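You operate a simulated robot arm through the tools that you are given. There is no shell and no other tool.

You run a simulated two-armed robot. Do the job below in one go: nothing can be reset, and whatever is moved stays where it is left.

TASK
Load the oak rail and preset the shaker to high stroke and 10 s; do not run it.
Fine: shaker switch stays off; rail square in the shaker bed, lid shut again; stroke knob and dwell knob on their marks; other rails stay.

Only the result counts: the job must be done as asked and must still hold three seconds after the hand-in. Knocking over, shifting, dropping, spilling or breaking anything else fails it. A push-on lid holds only when it is set on centred and level and pressed home; a screw cap is set on level and turned clockwise until tight.

THE ROBOT
Two 7-joint arms with two-finger parallel grippers on one trunk, on a base that drives. Base frame: it is fixed to the floor where the robot stands at the start and does not move with it; the origin is under the middle of the robot, x ahead of it, y to its left, z up; the surface under the hand at the start is at about z = 880. Units: mm, rad, N and s.
The left shoulder is at the start at [70, 163, 1345], the right one opposite. With the tool pointing down near the work surface each hand reaches from about 320 to 860 mm from the robot's upright axis, wherever it stands, measured 20 degrees to its own side. Places, roughly: cedar rail [500, -1750, 750]; elm rail [500, -1750, 750]; fir rail [750, -1750, 1000]; shaker bed [700, 200, 900]; shaker lid [700, 200, 1000]; shaker switch [400, -100, 900]; start key of the shaker [400, 0, 900]; stroke knob [400, 500, 900]. Payload 3.43 kg a hand.
Tool frame (each hand has its own): the origin (TCP) lies between the finger pads and is the grasp point; the fingertips stand 34 mm ahead of it; z points along the fingers, y is the line along which they close. Largest opening 128 mm; finger width 24, thickness 12; the body of the gripper, 48 by 130 mm, starts 96 mm behind the TCP.
Orientation is that of the tool frame in the base frame, as [roll, pitch, yaw] about the fixed x, y, z axes, in that order (R = Rz(yaw) Ry(pitch) Rx(roll)). With the fingers straight down and closing along the base's y, the tool's x points along the base's -x, its y along +y and its z along -z.

THE INTERFACE
- The arms move only by the tool apply_moves. It takes "left_commands", "right_commands" or both (then of equal length, played together; a hand with none holds still); each is a list of rows, each a list of 7 numbers: the shift along the base's x, y, z in mm, then the turn, a rotation vector about the base's x, y, z in rad, then the closure, from 0 (fully open) to 1 (shut). In form: [[tx, ty, tz, rx, ry, rz, grip], ...]. A call has 1 to 20 rows; each row is the pose to reach, as a shift and turn from the pose commanded when the call began. A row lasts 0.2 s, in which the tool goes at most 50 mm and 0.15 rad; a call with a longer step from one row to the next is refused whole, and so is a gripper value outside its range. Where a pose cannot be reached the arm comes as near as it can. A force on the tool above 40 N (or 10 N above the force at the start of the call, whichever is more), or a blocked arm, ends the call early, and 0.2 s more pass. The fingers move at their own pace (about 153 mm/s each) and stop on an object; they squeeze with about 30 N. The grip force told is the motor's: it shows also when the fingers shut on nothing. Time passes only in rows, and 0.2 s behind the last, so rows that repeat a pose let the fingers close. The reply holds the time, the measured pose of the TCP, the force on the tool along the base axes, the opening and the grip force, in the units named above and with some noise, with the torque about the TCP (base axes, N m) and any sound that the robot's microphone picked up, and new pictures: "views" is both (left out), scene, wrist or none (wrist: the cameras of the hands that moved).
- Cameras (640 x 400 px; columns grow to the right, rows downward): "scene" is now at [133, -0.8, 1581.7]; the picture's right is [-0.13, -0.99, 0.00], its down [-0.62, 0.08, -0.78] and it looks along [0.77, -0.10, -0.63] (base axes); focal length 216 px, centre (320, 200). "left" rides on the left gripper at [76, 11, -160] in its tool frame; the picture's right is [-0.15, 0.99, 0.00], its down [-0.88, -0.13, -0.46] and it looks along [-0.45, -0.07, 0.89] (tool axes); focal length 234 px, centre (320, 200). "right" rides on the right gripper at [76, -11, -160] in its tool frame; the picture's right is [0.15, 0.99, 0.00], its down [-0.88, 0.13, -0.46] and it looks along [-0.45, 0.07, 0.89] (tool axes); focal length 234 px, centre (320, 200). There is no depth. A picture from a camera that has moved, and an enlarged one, comes with that camera's place and axes in the base frame and with its lens. The place of the scene camera against the robot may be out by one fixed shift of up to 25 mm in any direction.
- lift_body(by): slides the trunk up (or, below 0, down) by that many mm; the arms and the scene camera ride with it, the base frame stays. It gives what a move gives, with no picture.
- steer(legs): drives the robot by 1 to 6 legs, each [ahead, left, turn to the left] in mm, mm and rad, along the robot's own axes; the way and the turn of a leg run together, so that a leg with both is an arc; at most 1500 mm and 3.142 rad a leg. The arms and the cameras ride along, it lands a little off, and it stops where it bumps. It gives what a move gives, and a new picture of the scene camera.
- head_to(pan, tilt): turns the head with the scene camera to pan (to the left, within 1.501 rad either way) and tilt (down, from -0.506 to 1.204), counted from straight ahead of the robot. It gives what a move gives, and a new picture of the scene camera.
- enlarge(camera, box): a new picture of the part [left, top, right, bottom] of that camera's present view, enlarged. The clock stands still meanwhile.
- finish_job(): hands the job in; it is judged then, once.

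Nothing tells you exact positions but the pictures and the camera data. Unless the task says otherwise, let go and move clear before handing in.

The tools are called as name(argument=value, ...) on one line, values as JSON. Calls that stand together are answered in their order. apply_moves: Moves the arms, as the interface text tells. Its arguments: {"type":"object","properties":{"left_commands":{"type":"array"},"right_commands":{"type":"array"},"views":{"type":"string","enum":["both","scene","wrist","none"]}},"required":[]} The other tools are called the same way: lift_body (by) slides the trunk up or down; steer (legs) drives the base; head_to (pan, tilt) turns the head that bears the scene camera; enlarge (camera, box) takes an enlarged picture of a part of a camera's view; finish_job () hands the job in.

At the start:

```text
time_s: 0.0
left_ee_pos: [366.6, 242.4, 1337.4]
left_tool_rot: [-3.142, -0.001, -3.14]
left_force: [0.3, -0.1, -0.8]
left_wrist_torque: [-0.02, 0.01, 0.01]
left_width: 128.0
left_finger_force: 0.1
right_ee_pos: [356.2, -55.6, 1403.2]
right_tool_rot: [3.141, -0.001, 3.141]
right_force: [-0.1, -0.2, 0.0]
right_wrist_torque: [0.01, 0.01, -0.03]
right_width: 128.1
right_finger_force: 0.0
trunk travel left (down, up): [-825.0, 115.0]
robot x, y, heading: [1.6, -3.5, -0.002]
head pan, tilt: [-0.129, 0.679]
```

scene: 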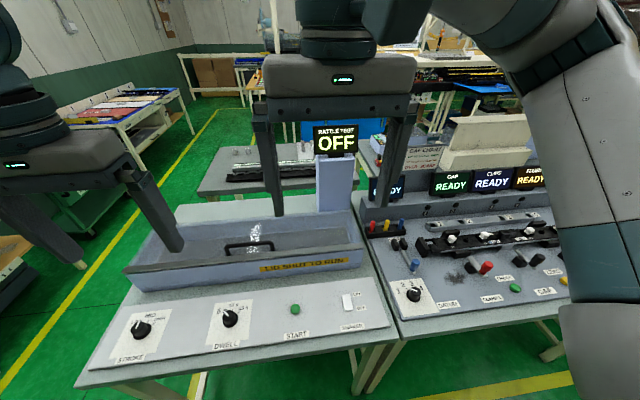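
right: 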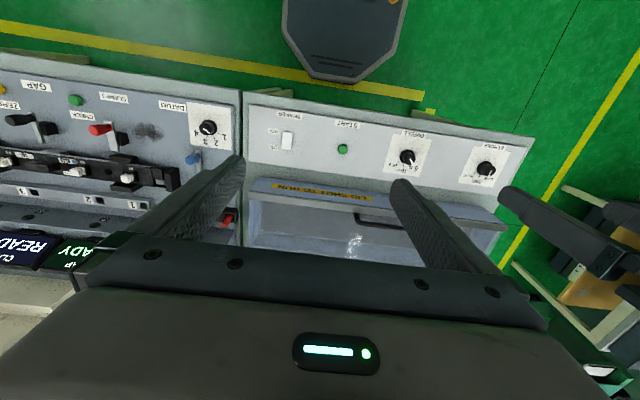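
left: 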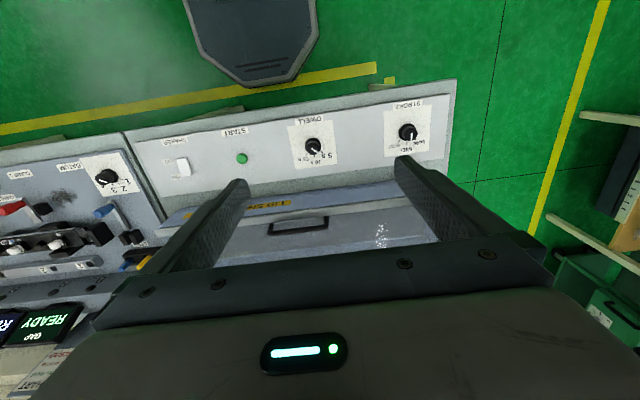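

I see the shaker bench ahead with its lid shut, the stroke and dwell knobs, the start key and the switch on the front panel, and a screen that reads OFF. I'll enlarge the panel to read the marks before I look for the rails.

enlarge(camera="scene", box=[80, 270, 400, 380])

enlarge(camera="left", box=[150, 80, 470, 200])

enlarge(camera="scene", box=[120, 100, 400, 290])

enlarge(camera="scene", box=[360, 130, 600, 310])

```text
2.00 times, centred on (240, 325) of scene
camera zoom: at [133.0, -0.8, 1581.7], right [-0.13, -0.99, 0.0], down [-0.62, 0.08, -0.78], along [0.77, -0.1, -0.63], focal length 433 px, centre (480, -50)
```

zoom: 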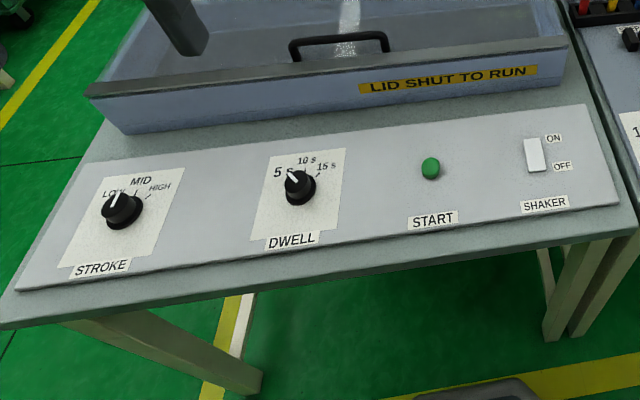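

```text
2.00 times, centred on (310, 140) of left
camera zoom: at [293.5, 254.3, 1496.9], right [0.15, 0.99, 0.0], down [0.88, -0.13, 0.46], along [0.45, -0.07, -0.89], focal length 468 px, centre (340, 320)
```

zoom: 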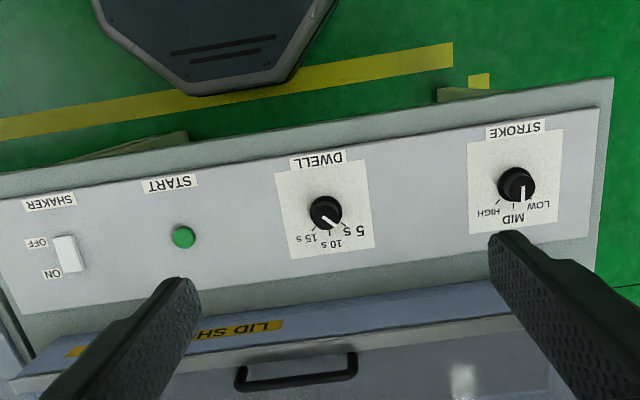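

```text
2.11 times, centred on (260, 195) of scene
camera zoom: at [133.0, -0.8, 1581.7], right [-0.13, -0.99, 0.0], down [-0.62, 0.08, -0.78], along [0.77, -0.1, -0.63], focal length 456 px, centre (446, 210)
```

zoom: 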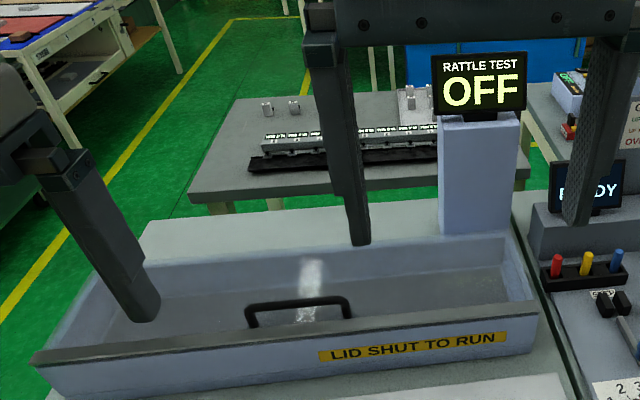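

```text
2.22 times, centred on (480, 220) of scene
camera zoom: at [133.0, -0.8, 1581.7], right [-0.13, -0.99, 0.0], down [-0.62, 0.08, -0.78], along [0.77, -0.1, -0.63], focal length 481 px, centre (-36, 156)
```

zoom: 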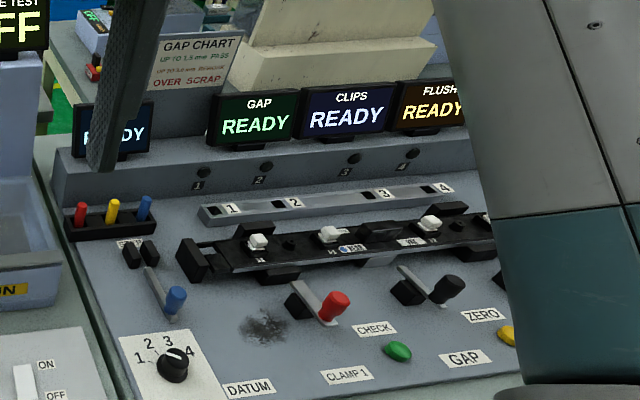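

The screen reads OFF, stroke is on LOW and dwell on 5 s. Next I'll look around for the rails, starting with the fixture on the right and the rack further that way.

head_to(pan=-0.7, tilt=0.5)

head_to(pan=-1.45, tilt=0.5)

head_to(pan=0.9, tilt=0.5)

```text
time_s: 1.0
left_ee_pos: [369.1, 242.9, 1338.7]
left_tool_rot: [-3.141, -0.001, -3.14]
left_force: [0.0, -0.8, 0.4]
left_wrist_torque: [-0.01, -0.02, 0.02]
left_width: 128.0
left_finger_force: 0.1
right_ee_pos: [355.4, -54.7, 1403.1]
right_tool_rot: [3.141, 0.0, -3.14]
right_force: [-0.3, 0.0, 0.6]
right_wrist_torque: [0.01, 0.01, 0.0]
right_width: 128.0
right_finger_force: 0.0
trunk travel left (down, up): [-825.0, 115.0]
robot x, y, heading: [4.9, 0.5, 0.002]
head pan, tilt: [-0.7, 0.499]
camera scene: at [117.6, -48.3, 1597.6], right [-0.64, -0.77, 0.0], down [-0.37, 0.31, -0.88], along [0.67, -0.56, -0.48], focal length 216 px, centre (320, 200)
```

scene: 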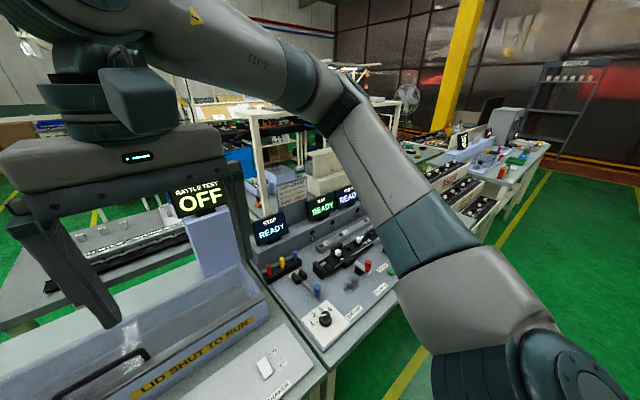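

```text
time_s: 2.1
left_ee_pos: [367.3, 242.6, 1338.0]
left_tool_rot: [3.141, -0.003, -3.14]
left_force: [0.3, 0.7, 0.6]
left_wrist_torque: [0.05, -0.01, 0.02]
left_width: 127.8
left_finger_force: 0.1
right_ee_pos: [356.4, -55.8, 1402.9]
right_tool_rot: [-3.14, -0.001, 3.141]
right_force: [-0.7, -0.5, -0.4]
right_wrist_torque: [-0.03, 0.0, -0.01]
right_width: 127.7
right_finger_force: 0.1
trunk travel left (down, up): [-825.0, 115.0]
robot x, y, heading: [-0.5, 1.2, -0.0]
head pan, tilt: [-1.45, 0.499]
camera scene: at [58.9, -80.1, 1597.6], right [-0.99, -0.12, 0.0], down [-0.06, 0.48, -0.88], along [0.11, -0.87, -0.48], focal length 216 px, centre (320, 200)
```

scene: 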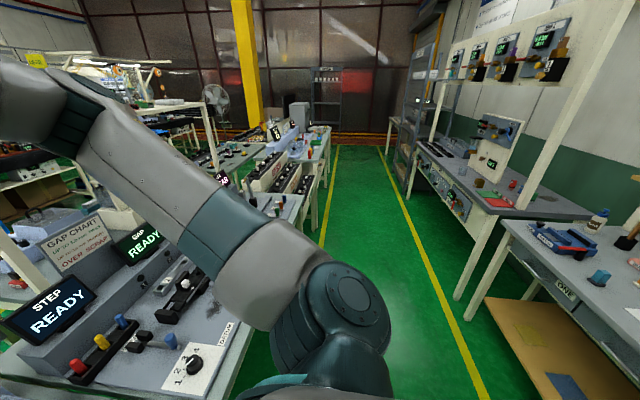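

```text
time_s: 4.2
left_ee_pos: [368.2, 242.1, 1338.0]
left_tool_rot: [-3.139, 0.001, 3.141]
left_force: [-0.5, 0.3, 0.4]
left_wrist_torque: [-0.02, -0.03, -0.03]
left_width: 128.0
left_finger_force: 0.0
right_ee_pos: [356.1, -55.6, 1402.5]
right_tool_rot: [-3.14, 0.0, 3.142]
right_force: [0.0, 0.1, -0.2]
right_wrist_torque: [-0.04, 0.05, 0.02]
right_width: 127.9
right_finger_force: 0.1
trunk travel left (down, up): [-825.0, 115.0]
robot x, y, heading: [0.3, 2.4, -0.002]
head pan, tilt: [0.901, 0.499]
camera scene: at [104.5, 81.5, 1597.6], right [0.78, -0.62, 0.0], down [-0.3, -0.38, -0.88], along [0.55, 0.69, -0.48], focal length 216 px, centre (320, 200)
```

scene: 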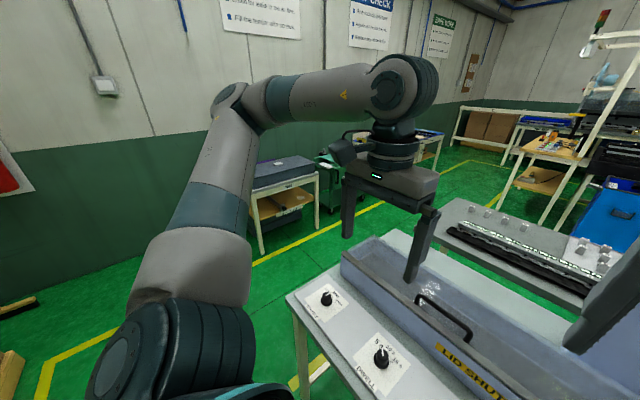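

Three labelled boxes sit on the next bench, around y = -1750, and look like the rail stores. I'll turn the head back that way and enlarge them.

head_to(pan=-1.3, tilt=0.4)

enlarge(camera="scene", box=[180, 100, 340, 200])

enlarge(camera="scene", box=[0, 180, 240, 330])

```text
time_s: 6.3
left_ee_pos: [369.4, 242.8, 1338.5]
left_tool_rot: [-3.141, -0.001, 3.141]
left_force: [-0.6, 0.0, 0.3]
left_wrist_torque: [-0.01, 0.04, -0.02]
left_width: 127.8
left_finger_force: 0.0
right_ee_pos: [357.5, -55.4, 1403.5]
right_tool_rot: [3.142, 0.002, -3.142]
right_force: [-0.2, -0.6, 0.1]
right_wrist_torque: [-0.04, 0.02, -0.01]
right_width: 128.3
right_finger_force: 0.1
trunk travel left (down, up): [-825.0, 115.0]
robot x, y, heading: [-0.8, 1.8, 0.003]
head pan, tilt: [-1.3, 0.4]
camera scene: at [72.7, -79.1, 1606.8], right [-0.96, -0.27, 0.0], down [-0.1, 0.37, -0.92], along [0.25, -0.89, -0.39], focal length 216 px, centre (320, 200)
```

scene: 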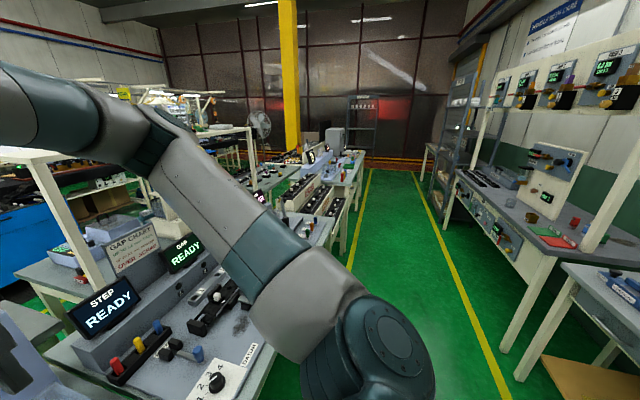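

```text
4.00 times, centred on (260, 150) of scene
camera zoom: at [72.7, -79.1, 1606.8], right [-0.96, -0.27, 0.0], down [-0.1, 0.37, -0.92], along [0.25, -0.89, -0.39], focal length 866 px, centre (560, 400)
```

zoom: 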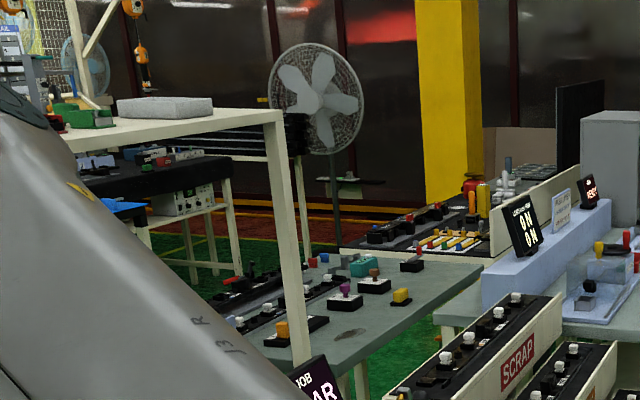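

```text
2.67 times, centred on (120, 255) of scene
camera zoom: at [72.7, -79.1, 1606.8], right [-0.96, -0.27, 0.0], down [-0.1, 0.37, -0.92], along [0.25, -0.89, -0.39], focal length 577 px, centre (853, 53)
```

zoom: 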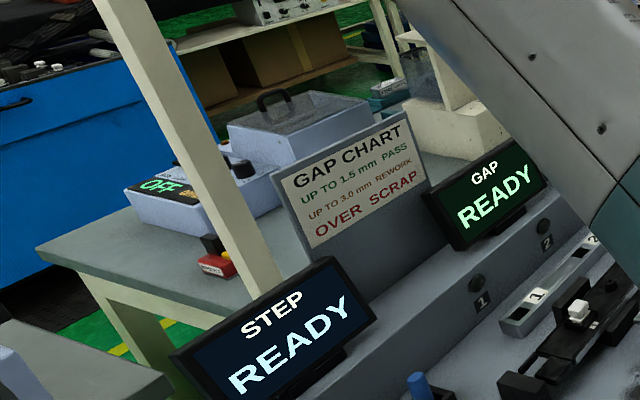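

The side bench has a SCRAP rack and other racks holding rails, and there's also a rail in the gap fixture just to my right. I'll move the right hand over the fixture and read that rail's label with its wrist camera.

apply_moves(right_commands=[[0, -50, 0, 0, 0, 0, 0], [0, -100, 0, 0, 0, 0, 0], [0, -150, 0, 0, 0, 0, 0], [0, -200, 0, 0, 0, 0, 0], [0, -250, 0, 0, 0, 0, 0], [0, -300, 0, 0, 0, 0, 0], [0, -350, 0, 0, 0, 0, 0], [0, -400, 0, 0, 0, 0, 0]], views="both")

head_to(pan=-0.5, tilt=0.65)

```text
time_s: 8.1
left_ee_pos: [369.0, 240.6, 1338.8]
left_tool_rot: [3.14, 0.001, 3.141]
left_force: [-0.8, -0.8, 0.8]
left_wrist_torque: [0.04, 0.02, 0.0]
left_width: 127.8
left_finger_force: 0.1
right_ee_pos: [360.8, -462.4, 1401.5]
right_tool_rot: [3.139, 0.001, -3.139]
right_force: [0.6, 0.1, 0.2]
right_wrist_torque: [0.01, -0.02, 0.01]
right_width: 128.2
right_finger_force: 0.0
trunk travel left (down, up): [-825.0, 115.0]
robot x, y, heading: [1.5, 1.9, 0.002]
head pan, tilt: [-1.3, 0.4]
camera scene: at [73.3, -81.6, 1606.7], right [-0.96, -0.27, 0.0], down [-0.1, 0.38, -0.92], along [0.25, -0.89, -0.39], focal length 216 px, centre (320, 200)
camera right: at [283.7, -472.7, 1562.5], right [-0.15, 0.99, 0.0], down [0.88, 0.13, 0.46], along [0.45, 0.07, -0.89], focal length 234 px, centre (320, 200)
```

scene: 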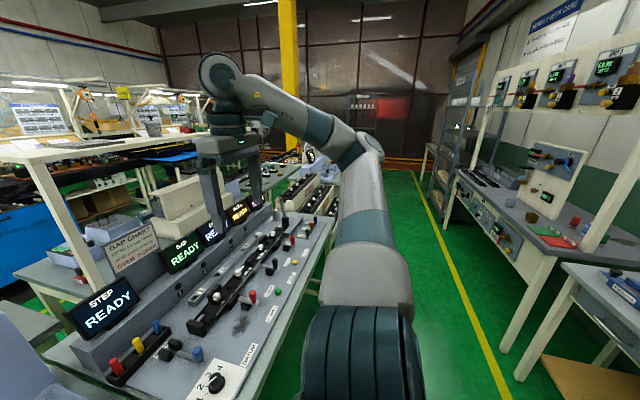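
right: 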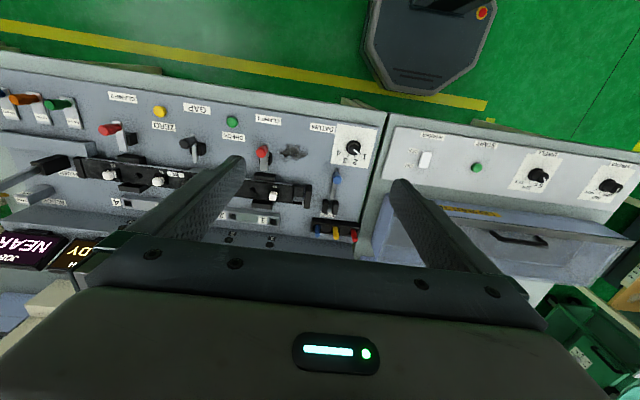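

```text
time_s: 9.2
left_ee_pos: [367.2, 242.9, 1336.7]
left_tool_rot: [3.142, 0.0, 3.141]
left_force: [0.5, -0.4, -0.3]
left_wrist_torque: [0.02, -0.02, 0.01]
left_width: 128.2
left_finger_force: 0.0
right_ee_pos: [361.0, -458.7, 1402.4]
right_tool_rot: [-3.14, -0.003, -3.139]
right_force: [0.3, 0.1, -0.7]
right_wrist_torque: [0.03, 0.01, 0.01]
right_width: 128.2
right_finger_force: 0.0
trunk travel left (down, up): [-825.0, 115.0]
robot x, y, heading: [-6.7, -3.1, -0.001]
head pan, tilt: [-0.499, 0.649]
camera scene: at [124.3, -32.0, 1584.2], right [-0.48, -0.88, 0.0], down [-0.53, 0.29, -0.8], along [0.7, -0.38, -0.6], focal length 216 px, centre (320, 200)
```

scene: 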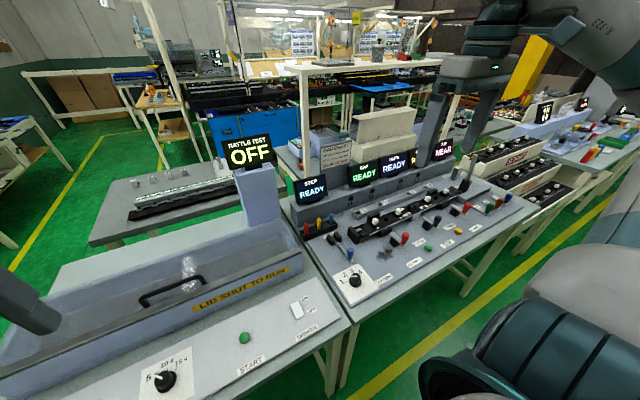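

enlarge(camera="scene", box=[330, 160, 510, 270])

enlarge(camera="scene", box=[450, 90, 610, 220])

enlarge(camera="right", box=[60, 130, 330, 250])

enlarge(camera="scene", box=[90, 150, 260, 260])

```text
3.56 times, centred on (420, 215) of scene
camera zoom: at [124.3, -32.0, 1584.2], right [-0.48, -0.88, 0.0], down [-0.53, 0.29, -0.8], along [0.7, -0.38, -0.6], focal length 769 px, centre (-36, 147)
```

zoom: 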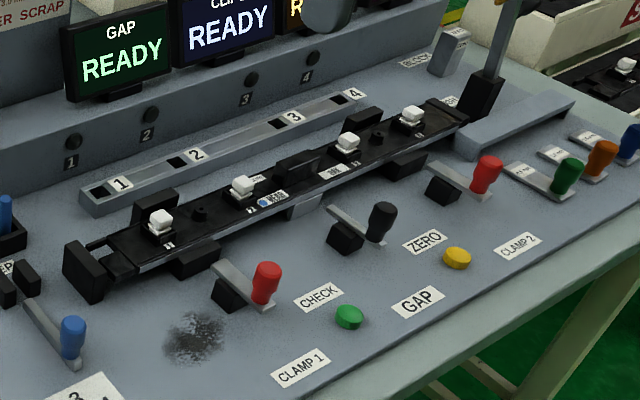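

```text
3.08 times, centred on (530, 155) of scene
camera zoom: at [124.3, -32.0, 1584.2], right [-0.48, -0.88, 0.0], down [-0.53, 0.29, -0.8], along [0.7, -0.38, -0.6], focal length 666 px, centre (-326, 338)
```

zoom: 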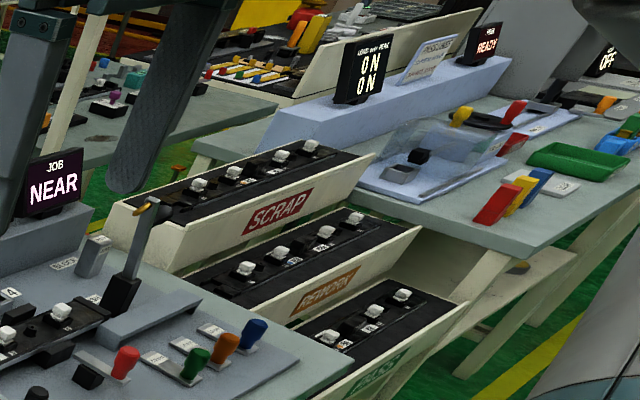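

```text
2.37 times, centred on (195, 190) of right
camera zoom: at [284.1, -469.7, 1562.4], right [-0.15, 0.99, 0.0], down [0.88, 0.13, 0.45], along [0.45, 0.07, -0.89], focal length 555 px, centre (616, 224)
```

zoom: 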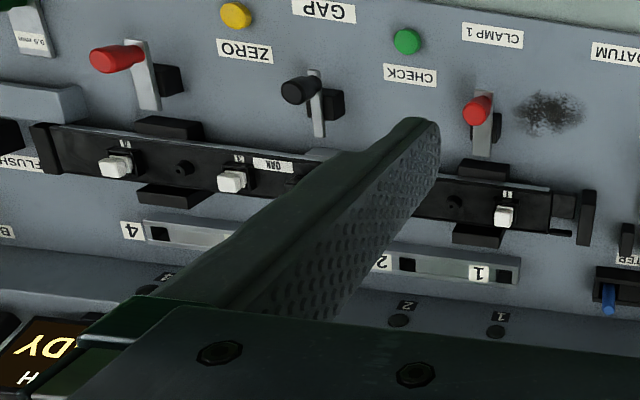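

```text
3.64 times, centred on (175, 205) of scene
camera zoom: at [124.3, -32.0, 1584.2], right [-0.48, -0.88, 0.0], down [-0.53, 0.29, -0.8], along [0.7, -0.38, -0.6], focal length 787 px, centre (847, 182)
```

zoom: 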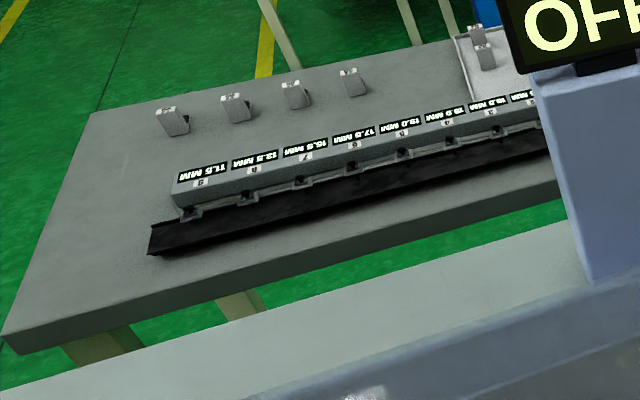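

The rail in the gap fixture carries the OAK label, lying at about x = 600 and y from -1100 to -470, so that is the one to load. I'll do the knobs first from here, bringing the left hand above the dwell knob for a close look.

apply_moves(left_commands=[[10, -5, -40, 0, 0, 0, 0], [20, -10, -80, 0, 0, 0, 0], [30, -15, -120, 0, 0, 0, 0], [40, -20, -160, 0, 0, 0, 0], [50, -25, -200, 0, 0, 0, 0], [60, -30, -240, 0, 0, 0, 0]], views="wrist")

head_to(pan=0.3, tilt=0.85)

enlarge(camera="left", box=[160, 60, 480, 260])

```text
time_s: 10.7
left_ee_pos: [424.1, 209.7, 1100.1]
left_tool_rot: [-3.141, 0.0, 3.141]
left_force: [-0.4, 0.1, -0.6]
left_wrist_torque: [0.02, 0.04, 0.04]
left_width: 128.1
left_finger_force: 0.0
right_ee_pos: [358.5, -458.8, 1403.6]
right_tool_rot: [3.141, 0.0, -3.14]
right_force: [0.6, 0.4, -0.5]
right_wrist_torque: [-0.02, -0.01, 0.03]
right_width: 128.0
right_finger_force: 0.1
trunk travel left (down, up): [-825.0, 115.0]
robot x, y, heading: [0.2, -0.6, 0.001]
head pan, tilt: [-0.499, 0.649]
camera left: at [349.4, 222.1, 1259.3], right [0.15, 0.99, 0.0], down [0.88, -0.13, 0.46], along [0.45, -0.07, -0.89], focal length 234 px, centre (320, 200)
```

left: 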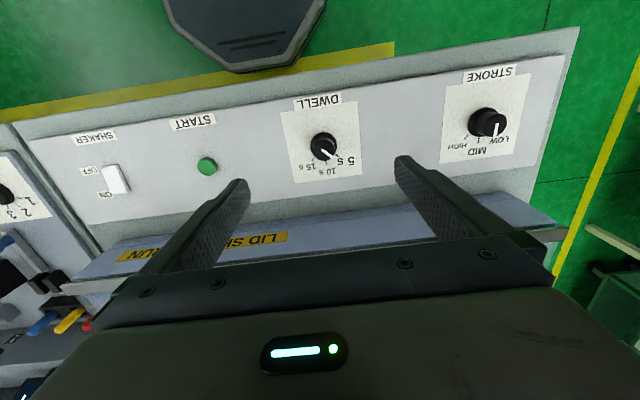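

```text
time_s: 11.8
left_ee_pos: [423.5, 211.4, 1100.9]
left_tool_rot: [-3.141, -0.001, 3.141]
left_force: [-0.2, -0.3, 0.4]
left_wrist_torque: [-0.02, 0.0, 0.01]
left_width: 128.0
left_finger_force: 0.1
right_ee_pos: [359.8, -457.7, 1402.5]
right_tool_rot: [-3.14, 0.0, -3.141]
right_force: [0.1, 0.3, -0.3]
right_wrist_torque: [0.01, 0.02, 0.01]
right_width: 128.1
right_finger_force: 0.2
trunk travel left (down, up): [-825.0, 115.0]
robot x, y, heading: [5.6, 3.0, -0.005]
head pan, tilt: [0.3, 0.85]
camera scene: at [122.6, 33.1, 1567.6], right [0.29, -0.96, 0.0], down [-0.72, -0.22, -0.66], along [0.63, 0.19, -0.75], focal length 216 px, centre (320, 200)
```

scene: 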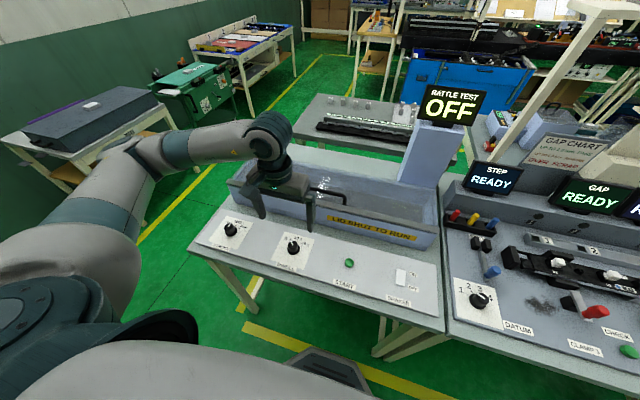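

```text
2.00 times, centred on (320, 160) of left
camera zoom: at [349.3, 221.9, 1259.8], right [0.15, 0.99, 0.0], down [0.88, -0.13, 0.46], along [0.45, -0.07, -0.89], focal length 468 px, centre (320, 280)
```

zoom: 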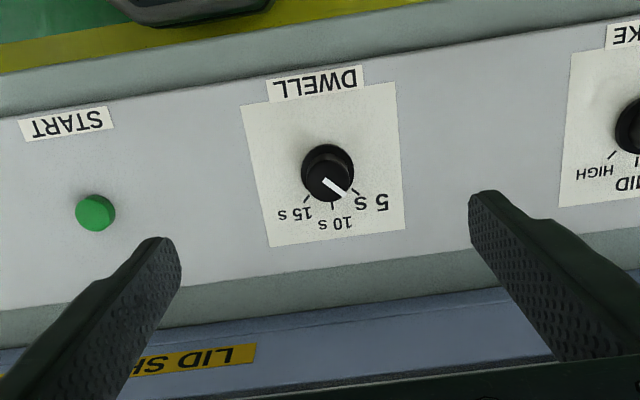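

The dwell knob is at about (435, 214) with its top near z = 915. I'll come down closer above it to pin down its place and height.

apply_moves(left_commands=[[4, 1, -38, 0, 0, 0, 0], [8, 2, -76, 0, 0, 0, 0], [11.5, 3.5, -105, 0, 0, 0, 0.2], [11.5, 3.5, -105, 0, 0, 0, 0.4], [11.5, 3.5, -105, 0, 0, 0, 0.4]], views="wrist")

enlarge(camera="left", box=[240, 80, 400, 180])

enlarge(camera="scene", box=[200, 180, 360, 290])

```text
time_s: 13.0
left_ee_pos: [437.0, 214.3, 992.6]
left_tool_rot: [3.14, 0.0, -3.14]
left_force: [0.1, -0.2, -0.5]
left_wrist_torque: [0.01, 0.0, 0.0]
left_width: 77.1
left_finger_force: 0.2
right_ee_pos: [359.8, -459.8, 1403.5]
right_tool_rot: [3.141, 0.001, 3.14]
right_force: [-1.3, -0.9, 0.4]
right_wrist_torque: [0.0, 0.01, 0.04]
right_width: 128.1
right_finger_force: 0.0
trunk travel left (down, up): [-825.0, 115.0]
robot x, y, heading: [-1.9, 0.5, -0.003]
head pan, tilt: [0.3, 0.85]
camera left: at [362.3, 226.7, 1152.6], right [0.15, 0.99, 0.0], down [0.88, -0.13, 0.46], along [0.45, -0.07, -0.89], focal length 234 px, centre (320, 200)
```

left: 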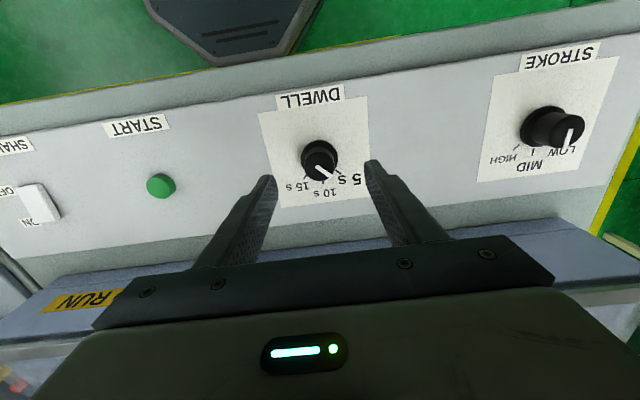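

```text
4.00 times, centred on (320, 130) of left
camera zoom: at [362.3, 226.7, 1152.6], right [0.15, 0.99, 0.0], down [0.88, -0.13, 0.46], along [0.45, -0.07, -0.89], focal length 937 px, centre (320, 480)
```

zoom: 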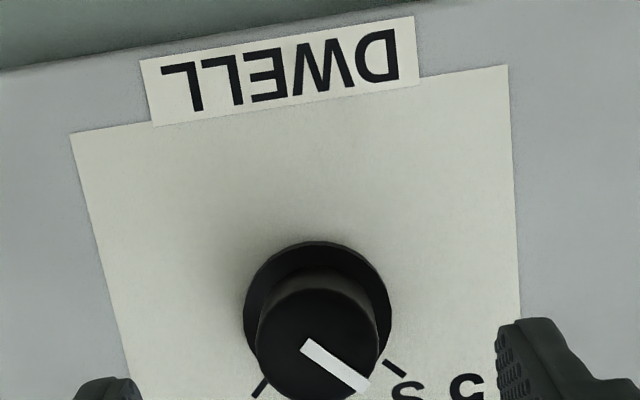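

```text
3.64 times, centred on (280, 235) of scene
camera zoom: at [122.5, 33.1, 1567.6], right [0.3, -0.96, 0.0], down [-0.72, -0.22, -0.66], along [0.63, 0.2, -0.75], focal length 787 px, centre (466, 73)
```

zoom: 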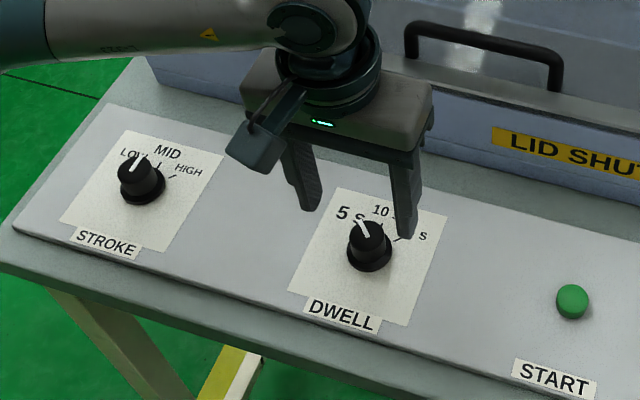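

The dwell knob top is at (438, 215, 929) on a panel at about z = 900. Its pointer sits 45° left of the 10 s mark, so I'll grip it, turn 45° clockwise, and look.

apply_moves(left_commands=[[1, 0, -20, 0, 0, 0, 0.4], [1, 0, -40, 0, 0, 0, 0.4], [1, 0, -50, 0, 0, 0, 0.4], [1, 0, -50, 0, 0, 0, 0.7], [1, 0, -50, 0, 0, 0, 0.9], [1, 0, -50, 0, 0, 0, 0.9], [1, 0, -50, 0, 0, 0, 0.9]], views="wrist")

```text
time_s: 14.6
left_ee_pos: [440.6, 214.6, 942.1]
left_tool_rot: [-3.142, -0.001, -3.141]
left_force: [-2.1, -1.8, -5.5]
left_wrist_torque: [-0.56, -0.93, -0.02]
left_width: 31.9
left_finger_force: 45.0
right_ee_pos: [359.5, -460.3, 1403.3]
right_tool_rot: [3.14, -0.002, -3.141]
right_force: [0.2, 0.6, 0.4]
right_wrist_torque: [0.01, -0.03, 0.01]
right_width: 128.1
right_finger_force: 0.1
trunk travel left (down, up): [-825.0, 115.0]
robot x, y, heading: [-1.8, -2.9, -0.006]
head pan, tilt: [0.3, 0.85]
camera left: at [364.8, 225.5, 1101.4], right [0.15, 0.99, 0.0], down [0.88, -0.13, 0.46], along [0.45, -0.07, -0.89], focal length 234 px, centre (320, 200)
```

left: 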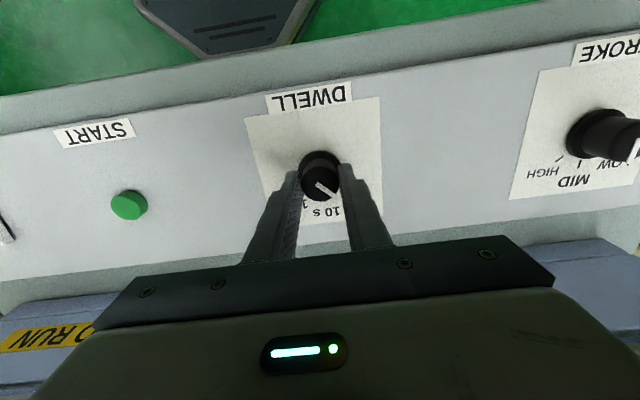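

apply_moves(left_commands=[[0, 0, 0, 0, 0, -0.13, 0.9], [0, 0, 0, 0, 0, -0.26, 0.9], [0, 0, 0, 0, 0, -0.39, 0.9], [0, 0, 0, 0, 0, -0.52, 0.9], [0, 0, 0, 0, 0, -0.65, 0.9], [0, 0, 0, 0, 0, -0.785, 0.9], [0, 0, 0, 0, 0, -0.785, 0.9]], views="wrist")

enlarge(camera="left", box=[240, 120, 400, 220])

enlarge(camera="scene", box=[240, 200, 340, 280])

```text
time_s: 16.2
left_ee_pos: [440.1, 215.0, 941.3]
left_tool_rot: [-3.141, -0.002, 2.355]
left_force: [-8.1, -17.5, -30.9]
left_wrist_torque: [-0.01, -0.21, -0.02]
left_width: 31.5
left_finger_force: 45.1
right_ee_pos: [360.0, -462.0, 1401.1]
right_tool_rot: [3.14, -0.004, -3.14]
right_force: [0.0, -0.1, 0.4]
right_wrist_torque: [-0.01, 0.0, -0.06]
right_width: 127.9
right_finger_force: 0.0
trunk travel left (down, up): [-825.0, 115.0]
robot x, y, heading: [1.4, -2.9, 0.0]
head pan, tilt: [0.3, 0.85]
camera left: at [395.7, 276.3, 1101.5], right [0.8, 0.59, 0.0], down [0.53, -0.72, 0.45], along [0.27, -0.37, -0.89], focal length 234 px, centre (320, 200)
```

left: 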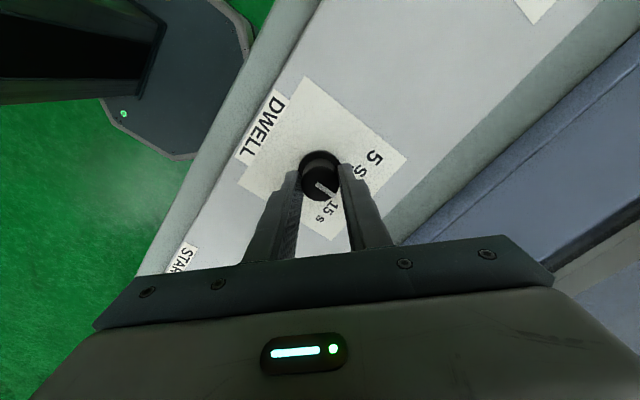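

```text
4.00 times, centred on (320, 170) of left
camera zoom: at [395.7, 276.3, 1101.5], right [0.8, 0.59, 0.0], down [0.53, -0.72, 0.45], along [0.27, -0.37, -0.89], focal length 937 px, centre (320, 320)
```

zoom: 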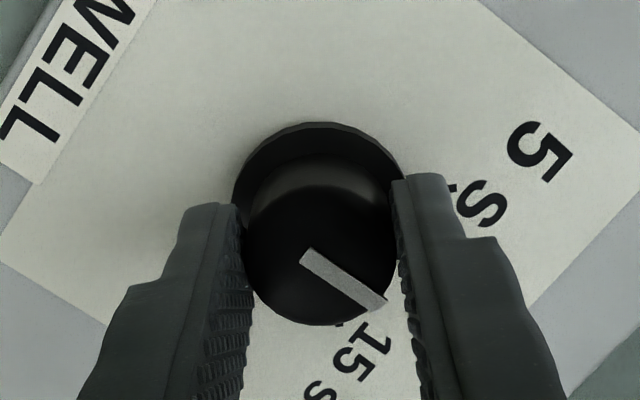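

```text
5.00 times, centred on (290, 240) of scene
camera zoom: at [123.8, 31.3, 1567.3], right [0.3, -0.96, 0.0], down [-0.72, -0.22, -0.66], along [0.63, 0.2, -0.75], focal length 1082 px, centre (470, 0)
```

zoom: 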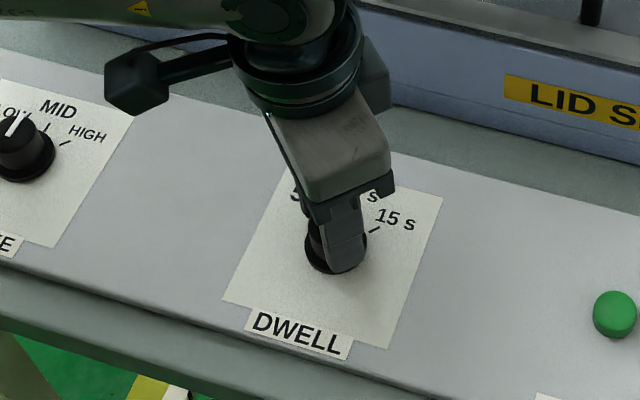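

apply_moves(left_commands=[[0, 0, 0, 0, 0, 0, 0.6], [0, 0, 0, 0, 0, 0, 0.35], [0, 0, 0, 0, 0, 0, 0.35], [0, 0, 30, 0, 0, 0, 0.35], [0, 0, 65, 0, 0, 0, 0.35], [0, 0, 65, 0, 0, 0.14, 0.35], [0, 0, 65, 0, 0, 0.28, 0.35], [0, 0, 65, 0, 0, 0.42, 0.35], [0, 0, 65, 0, 0, 0.56, 0.35], [0, 0, 65, 0, 0, 0.7, 0.35], [0, 0, 65, 0, 0, 0.785, 0.35]], views="wrist")

enlarge(camera="left", box=[240, 100, 400, 200])

```text
time_s: 18.6
left_ee_pos: [440.2, 216.7, 1009.6]
left_tool_rot: [-3.141, 0.001, -3.14]
left_force: [-0.2, -0.8, 0.5]
left_wrist_torque: [-0.01, 0.01, 0.01]
left_width: 82.9
left_finger_force: 0.2
right_ee_pos: [360.4, -460.3, 1403.9]
right_tool_rot: [-3.141, 0.0, 3.141]
right_force: [-0.6, -1.0, 0.0]
right_wrist_torque: [-0.01, 0.0, -0.04]
right_width: 128.1
right_finger_force: 0.0
trunk travel left (down, up): [-825.0, 115.0]
robot x, y, heading: [-0.3, 3.7, -0.001]
head pan, tilt: [0.3, 0.85]
camera left: at [365.2, 227.7, 1167.3], right [0.14, 0.99, 0.0], down [0.88, -0.13, 0.46], along [0.45, -0.07, -0.89], focal length 234 px, centre (320, 200)
```

left: 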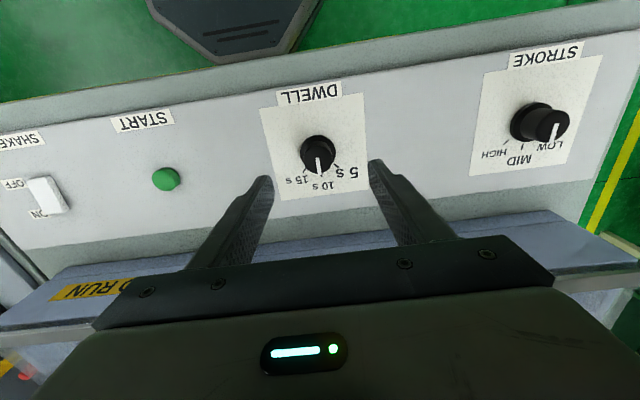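

```text
4.00 times, centred on (320, 150) of left
camera zoom: at [365.2, 227.7, 1167.3], right [0.14, 0.99, 0.0], down [0.88, -0.13, 0.46], along [0.45, -0.07, -0.89], focal length 937 px, centre (320, 400)
```

zoom: 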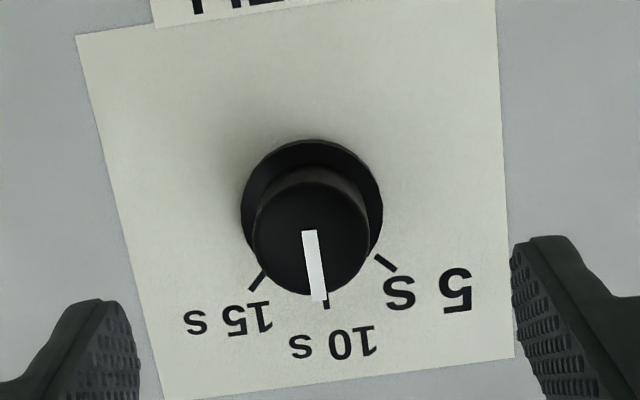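

Dwell now points at 10 s, within about a degree. Next is the stroke knob at about (438, 444); I'll pre-turn the hand left and hover above it.

apply_moves(left_commands=[[0, 45, 0, 0, 0, 0.13, 0.35], [0, 90, 0, 0, 0, 0.26, 0.35], [-1, 135, 0, 0, 0, 0.39, 0.35], [-1, 180, 0, 0, 0, 0.52, 0.35], [-2, 225, 0, 0, 0, 0.65, 0.35], [-2, 227, 0, 0, 0, 0.785, 0.35]], views="wrist")

enlarge(camera="left", box=[240, 100, 400, 200])

```text
time_s: 20.0
left_ee_pos: [438.2, 441.1, 1010.3]
left_tool_rot: [3.141, 0.001, -2.353]
left_force: [0.0, 0.3, -0.2]
left_wrist_torque: [0.01, 0.0, 0.03]
left_width: 83.2
left_finger_force: 0.1
right_ee_pos: [358.9, -459.1, 1401.7]
right_tool_rot: [3.14, -0.001, -3.141]
right_force: [0.6, -0.5, -0.3]
right_wrist_torque: [0.01, 0.02, 0.01]
right_width: 128.0
right_finger_force: 0.0
trunk travel left (down, up): [-825.0, 115.0]
robot x, y, heading: [2.0, 1.1, -0.001]
head pan, tilt: [0.3, 0.85]
camera left: at [378.4, 396.6, 1169.2], right [-0.6, 0.8, 0.0], down [0.71, 0.53, 0.46], along [0.37, 0.27, -0.89], focal length 234 px, centre (320, 200)
```

left: 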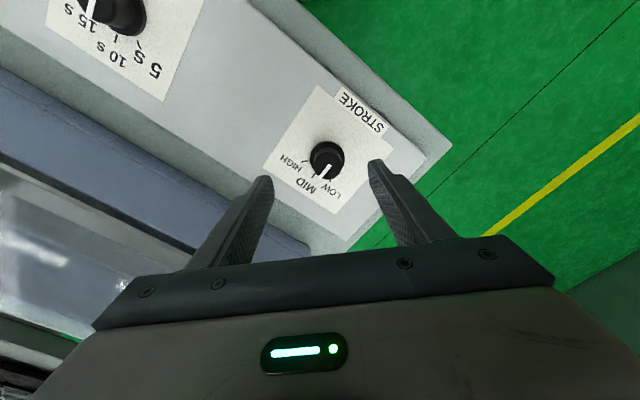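

```text
4.00 times, centred on (320, 150) of left
camera zoom: at [378.4, 396.6, 1169.2], right [-0.6, 0.8, 0.0], down [0.71, 0.53, 0.46], along [0.37, 0.27, -0.89], focal length 937 px, centre (320, 400)
```

zoom: 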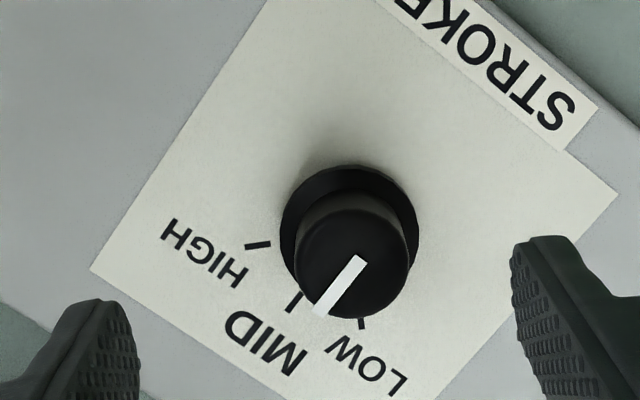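

The close view shows the stroke pointer is actually on MID, straight ahead, and HIGH is 45° clockwise from there. I'll zoom in further to measure its angle before gripping.

enlarge(camera="left", box=[300, 135, 356, 185])

```text
8.00 times, centred on (328, 160) of left
camera zoom: at [378.4, 396.6, 1169.2], right [-0.6, 0.8, 0.0], down [0.71, 0.53, 0.46], along [0.37, 0.27, -0.89], focal length 1873 px, centre (256, 520)
```

zoom: 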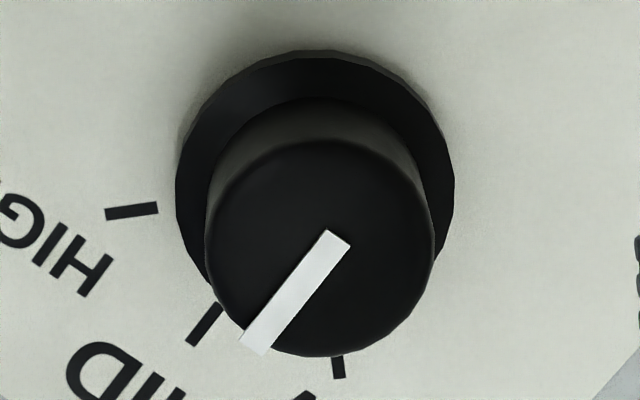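

apply_moves(left_commands=[[2, 10.5, 0, 0, 0, 0, 0.35], [2, 10.5, -35, 0, 0, 0, 0.35], [2, 10.5, -65, 0, 0, 0, 0.35], [2, 10.5, -65, 0, 0, 0, 0.7], [2, 10.5, -65, 0, 0, 0, 0.9], [2, 10.5, -65, 0, 0, 0, 0.9], [2, 10.5, -65, 0, 0, 0, 0.9], [2, 10.5, -65, 0, 0, -0.13, 0.9], [2, 10.5, -65, 0, 0, -0.26, 0.9], [2, 10.5, -65, 0, 0, -0.39, 0.9], [2, 10.5, -65, 0, 0, -0.52, 0.9], [2, 10.5, -65, 0, 0, -0.65, 0.9], [2, 10.5, -65, 0, 0, -0.785, 0.9], [2, 10.5, -65, 0, 0, -0.785, 0.9]], views="wrist")

enlarge(camera="left", box=[240, 120, 400, 220])

```text
time_s: 23.0
left_ee_pos: [440.7, 454.4, 944.3]
left_tool_rot: [3.141, 0.003, -3.142]
left_force: [0.9, 11.5, 19.0]
left_wrist_torque: [0.12, 0.67, 0.01]
left_width: 30.8
left_finger_force: 45.6
right_ee_pos: [358.4, -458.8, 1403.0]
right_tool_rot: [-3.139, 0.001, -3.141]
right_force: [-0.1, 0.0, -0.2]
right_wrist_torque: [0.04, -0.01, -0.01]
right_width: 128.0
right_finger_force: 0.0
trunk travel left (down, up): [-825.0, 115.0]
robot x, y, heading: [0.8, 1.7, -0.0]
head pan, tilt: [0.3, 0.85]
camera left: at [365.2, 465.4, 1103.2], right [0.15, 0.99, 0.0], down [0.88, -0.13, 0.46], along [0.45, -0.07, -0.89], focal length 234 px, centre (320, 200)
```

left: 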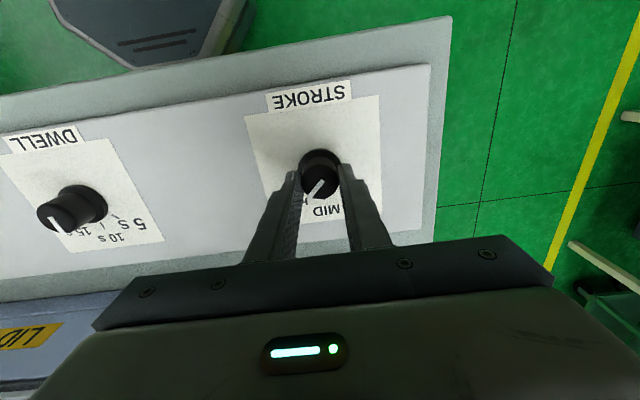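

```text
4.00 times, centred on (320, 170) of left
camera zoom: at [365.2, 465.4, 1103.2], right [0.15, 0.99, 0.0], down [0.88, -0.13, 0.46], along [0.45, -0.07, -0.89], focal length 937 px, centre (320, 320)
```

zoom: 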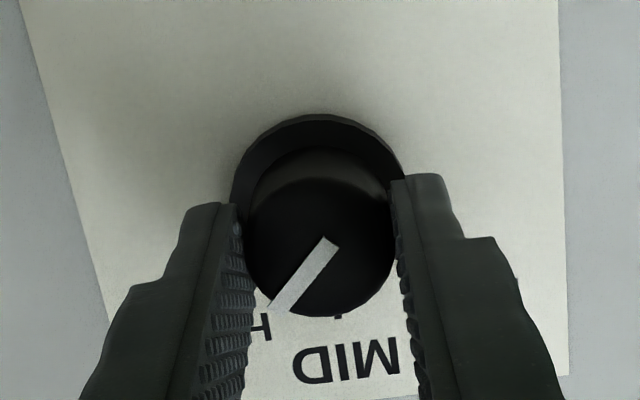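

Turned. I'll let go, lift off and read the stroke pointer.

apply_moves(left_commands=[[0, -2, 0, 0, 0, 0, 0.6], [0, -2, 0, 0, 0, 0, 0.35], [0, -2, 0, 0, 0, 0, 0.35], [0, -2, 30, 0, 0, 0, 0.35], [0, -2, 65, 0, 0, 0, 0.35]], views="wrist")

enlarge(camera="left", box=[285, 125, 365, 175])

```text
time_s: 24.2
left_ee_pos: [439.1, 450.5, 1006.6]
left_tool_rot: [3.139, 0.0, 3.141]
left_force: [-0.2, -0.3, -0.9]
left_wrist_torque: [0.0, 0.01, 0.0]
left_width: 83.5
left_finger_force: 0.1
right_ee_pos: [357.8, -459.7, 1402.9]
right_tool_rot: [3.14, 0.0, -3.14]
right_force: [0.5, 0.2, 0.0]
right_wrist_torque: [-0.02, 0.02, 0.02]
right_width: 128.0
right_finger_force: 0.1
trunk travel left (down, up): [-825.0, 115.0]
robot x, y, heading: [-1.3, 1.6, -0.001]
head pan, tilt: [0.3, 0.85]
camera left: at [364.1, 462.7, 1165.4], right [0.15, 0.99, 0.0], down [0.88, -0.13, 0.46], along [0.45, -0.07, -0.89], focal length 234 px, centre (320, 200)
```

left: 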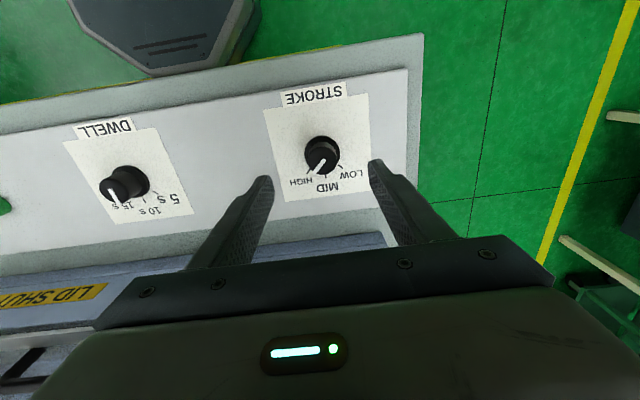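

```text
8.00 times, centred on (325, 150) of left
camera zoom: at [364.1, 462.7, 1165.4], right [0.15, 0.99, 0.0], down [0.88, -0.13, 0.46], along [0.45, -0.07, -0.89], focal length 1873 px, centre (280, 600)
```

zoom: 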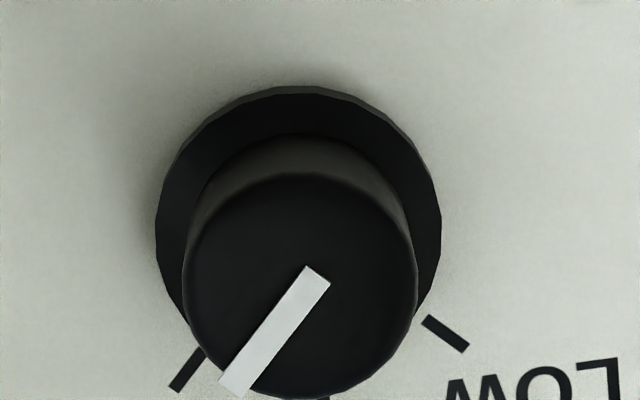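

The stroke pointer now sits on HIGH at about -44°. Next I'll raise the left hand and study the lid.

apply_moves(left_commands=[[-10, -40, 45, 0, 0, 0, 0.2], [-20, -70, 90, 0, 0, 0, 0], [-30, -100, 130, 0, 0, 0, 0], [-30, -120, 170, 0, 0, 0, 0], [-30, -150, 210, 0, 0, 0, 0], [-30, -180, 250, 0, 0, 0, 0], [-30, -210, 290, 0, 0, 0, 0], [-30, -230, 310, 0, 0, 0, 0]], views="wrist")

head_to(pan=0.35, tilt=0.75)

enlarge(camera="scene", box=[220, 120, 460, 270])

```text
refused: row 1 steps farther than a row can; nothing moved
```

```text
time_s: 24.9
left_ee_pos: [438.9, 450.8, 1005.0]
left_tool_rot: [-3.141, 0.001, -3.142]
left_force: [0.4, -0.1, 0.3]
left_wrist_torque: [0.03, 0.01, 0.0]
left_width: 83.2
left_finger_force: 0.0
right_ee_pos: [359.1, -459.0, 1403.1]
right_tool_rot: [3.141, 0.0, -3.141]
right_force: [-0.1, -0.8, -0.5]
right_wrist_torque: [-0.01, 0.0, 0.0]
right_width: 128.1
right_finger_force: 0.0
trunk travel left (down, up): [-825.0, 115.0]
robot x, y, heading: [0.3, 1.7, 0.003]
head pan, tilt: [0.351, 0.75]
camera scene: at [125.6, 38.5, 1575.6], right [0.34, -0.94, 0.0], down [-0.64, -0.23, -0.73], along [0.69, 0.25, -0.68], focal length 216 px, centre (320, 200)
```

scene: 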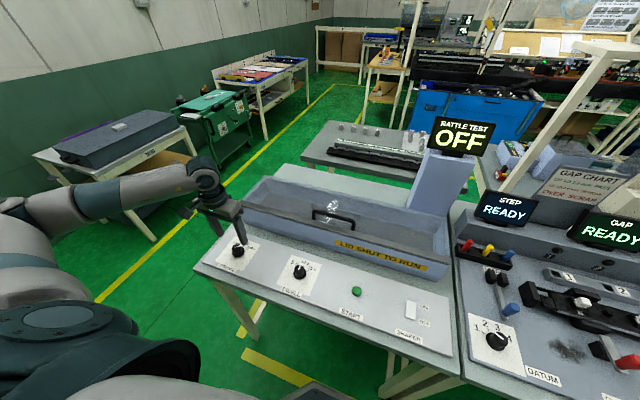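

```text
2.67 times, centred on (340, 195) of scene
camera zoom: at [125.6, 38.5, 1575.6], right [0.34, -0.94, 0.0], down [-0.64, -0.23, -0.73], along [0.69, 0.25, -0.68], focal length 577 px, centre (267, 213)
```

zoom: 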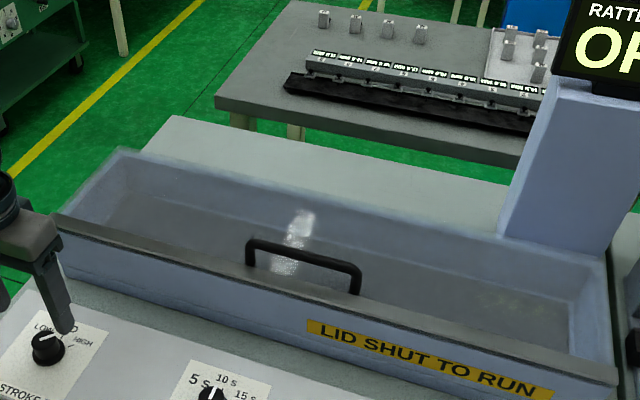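

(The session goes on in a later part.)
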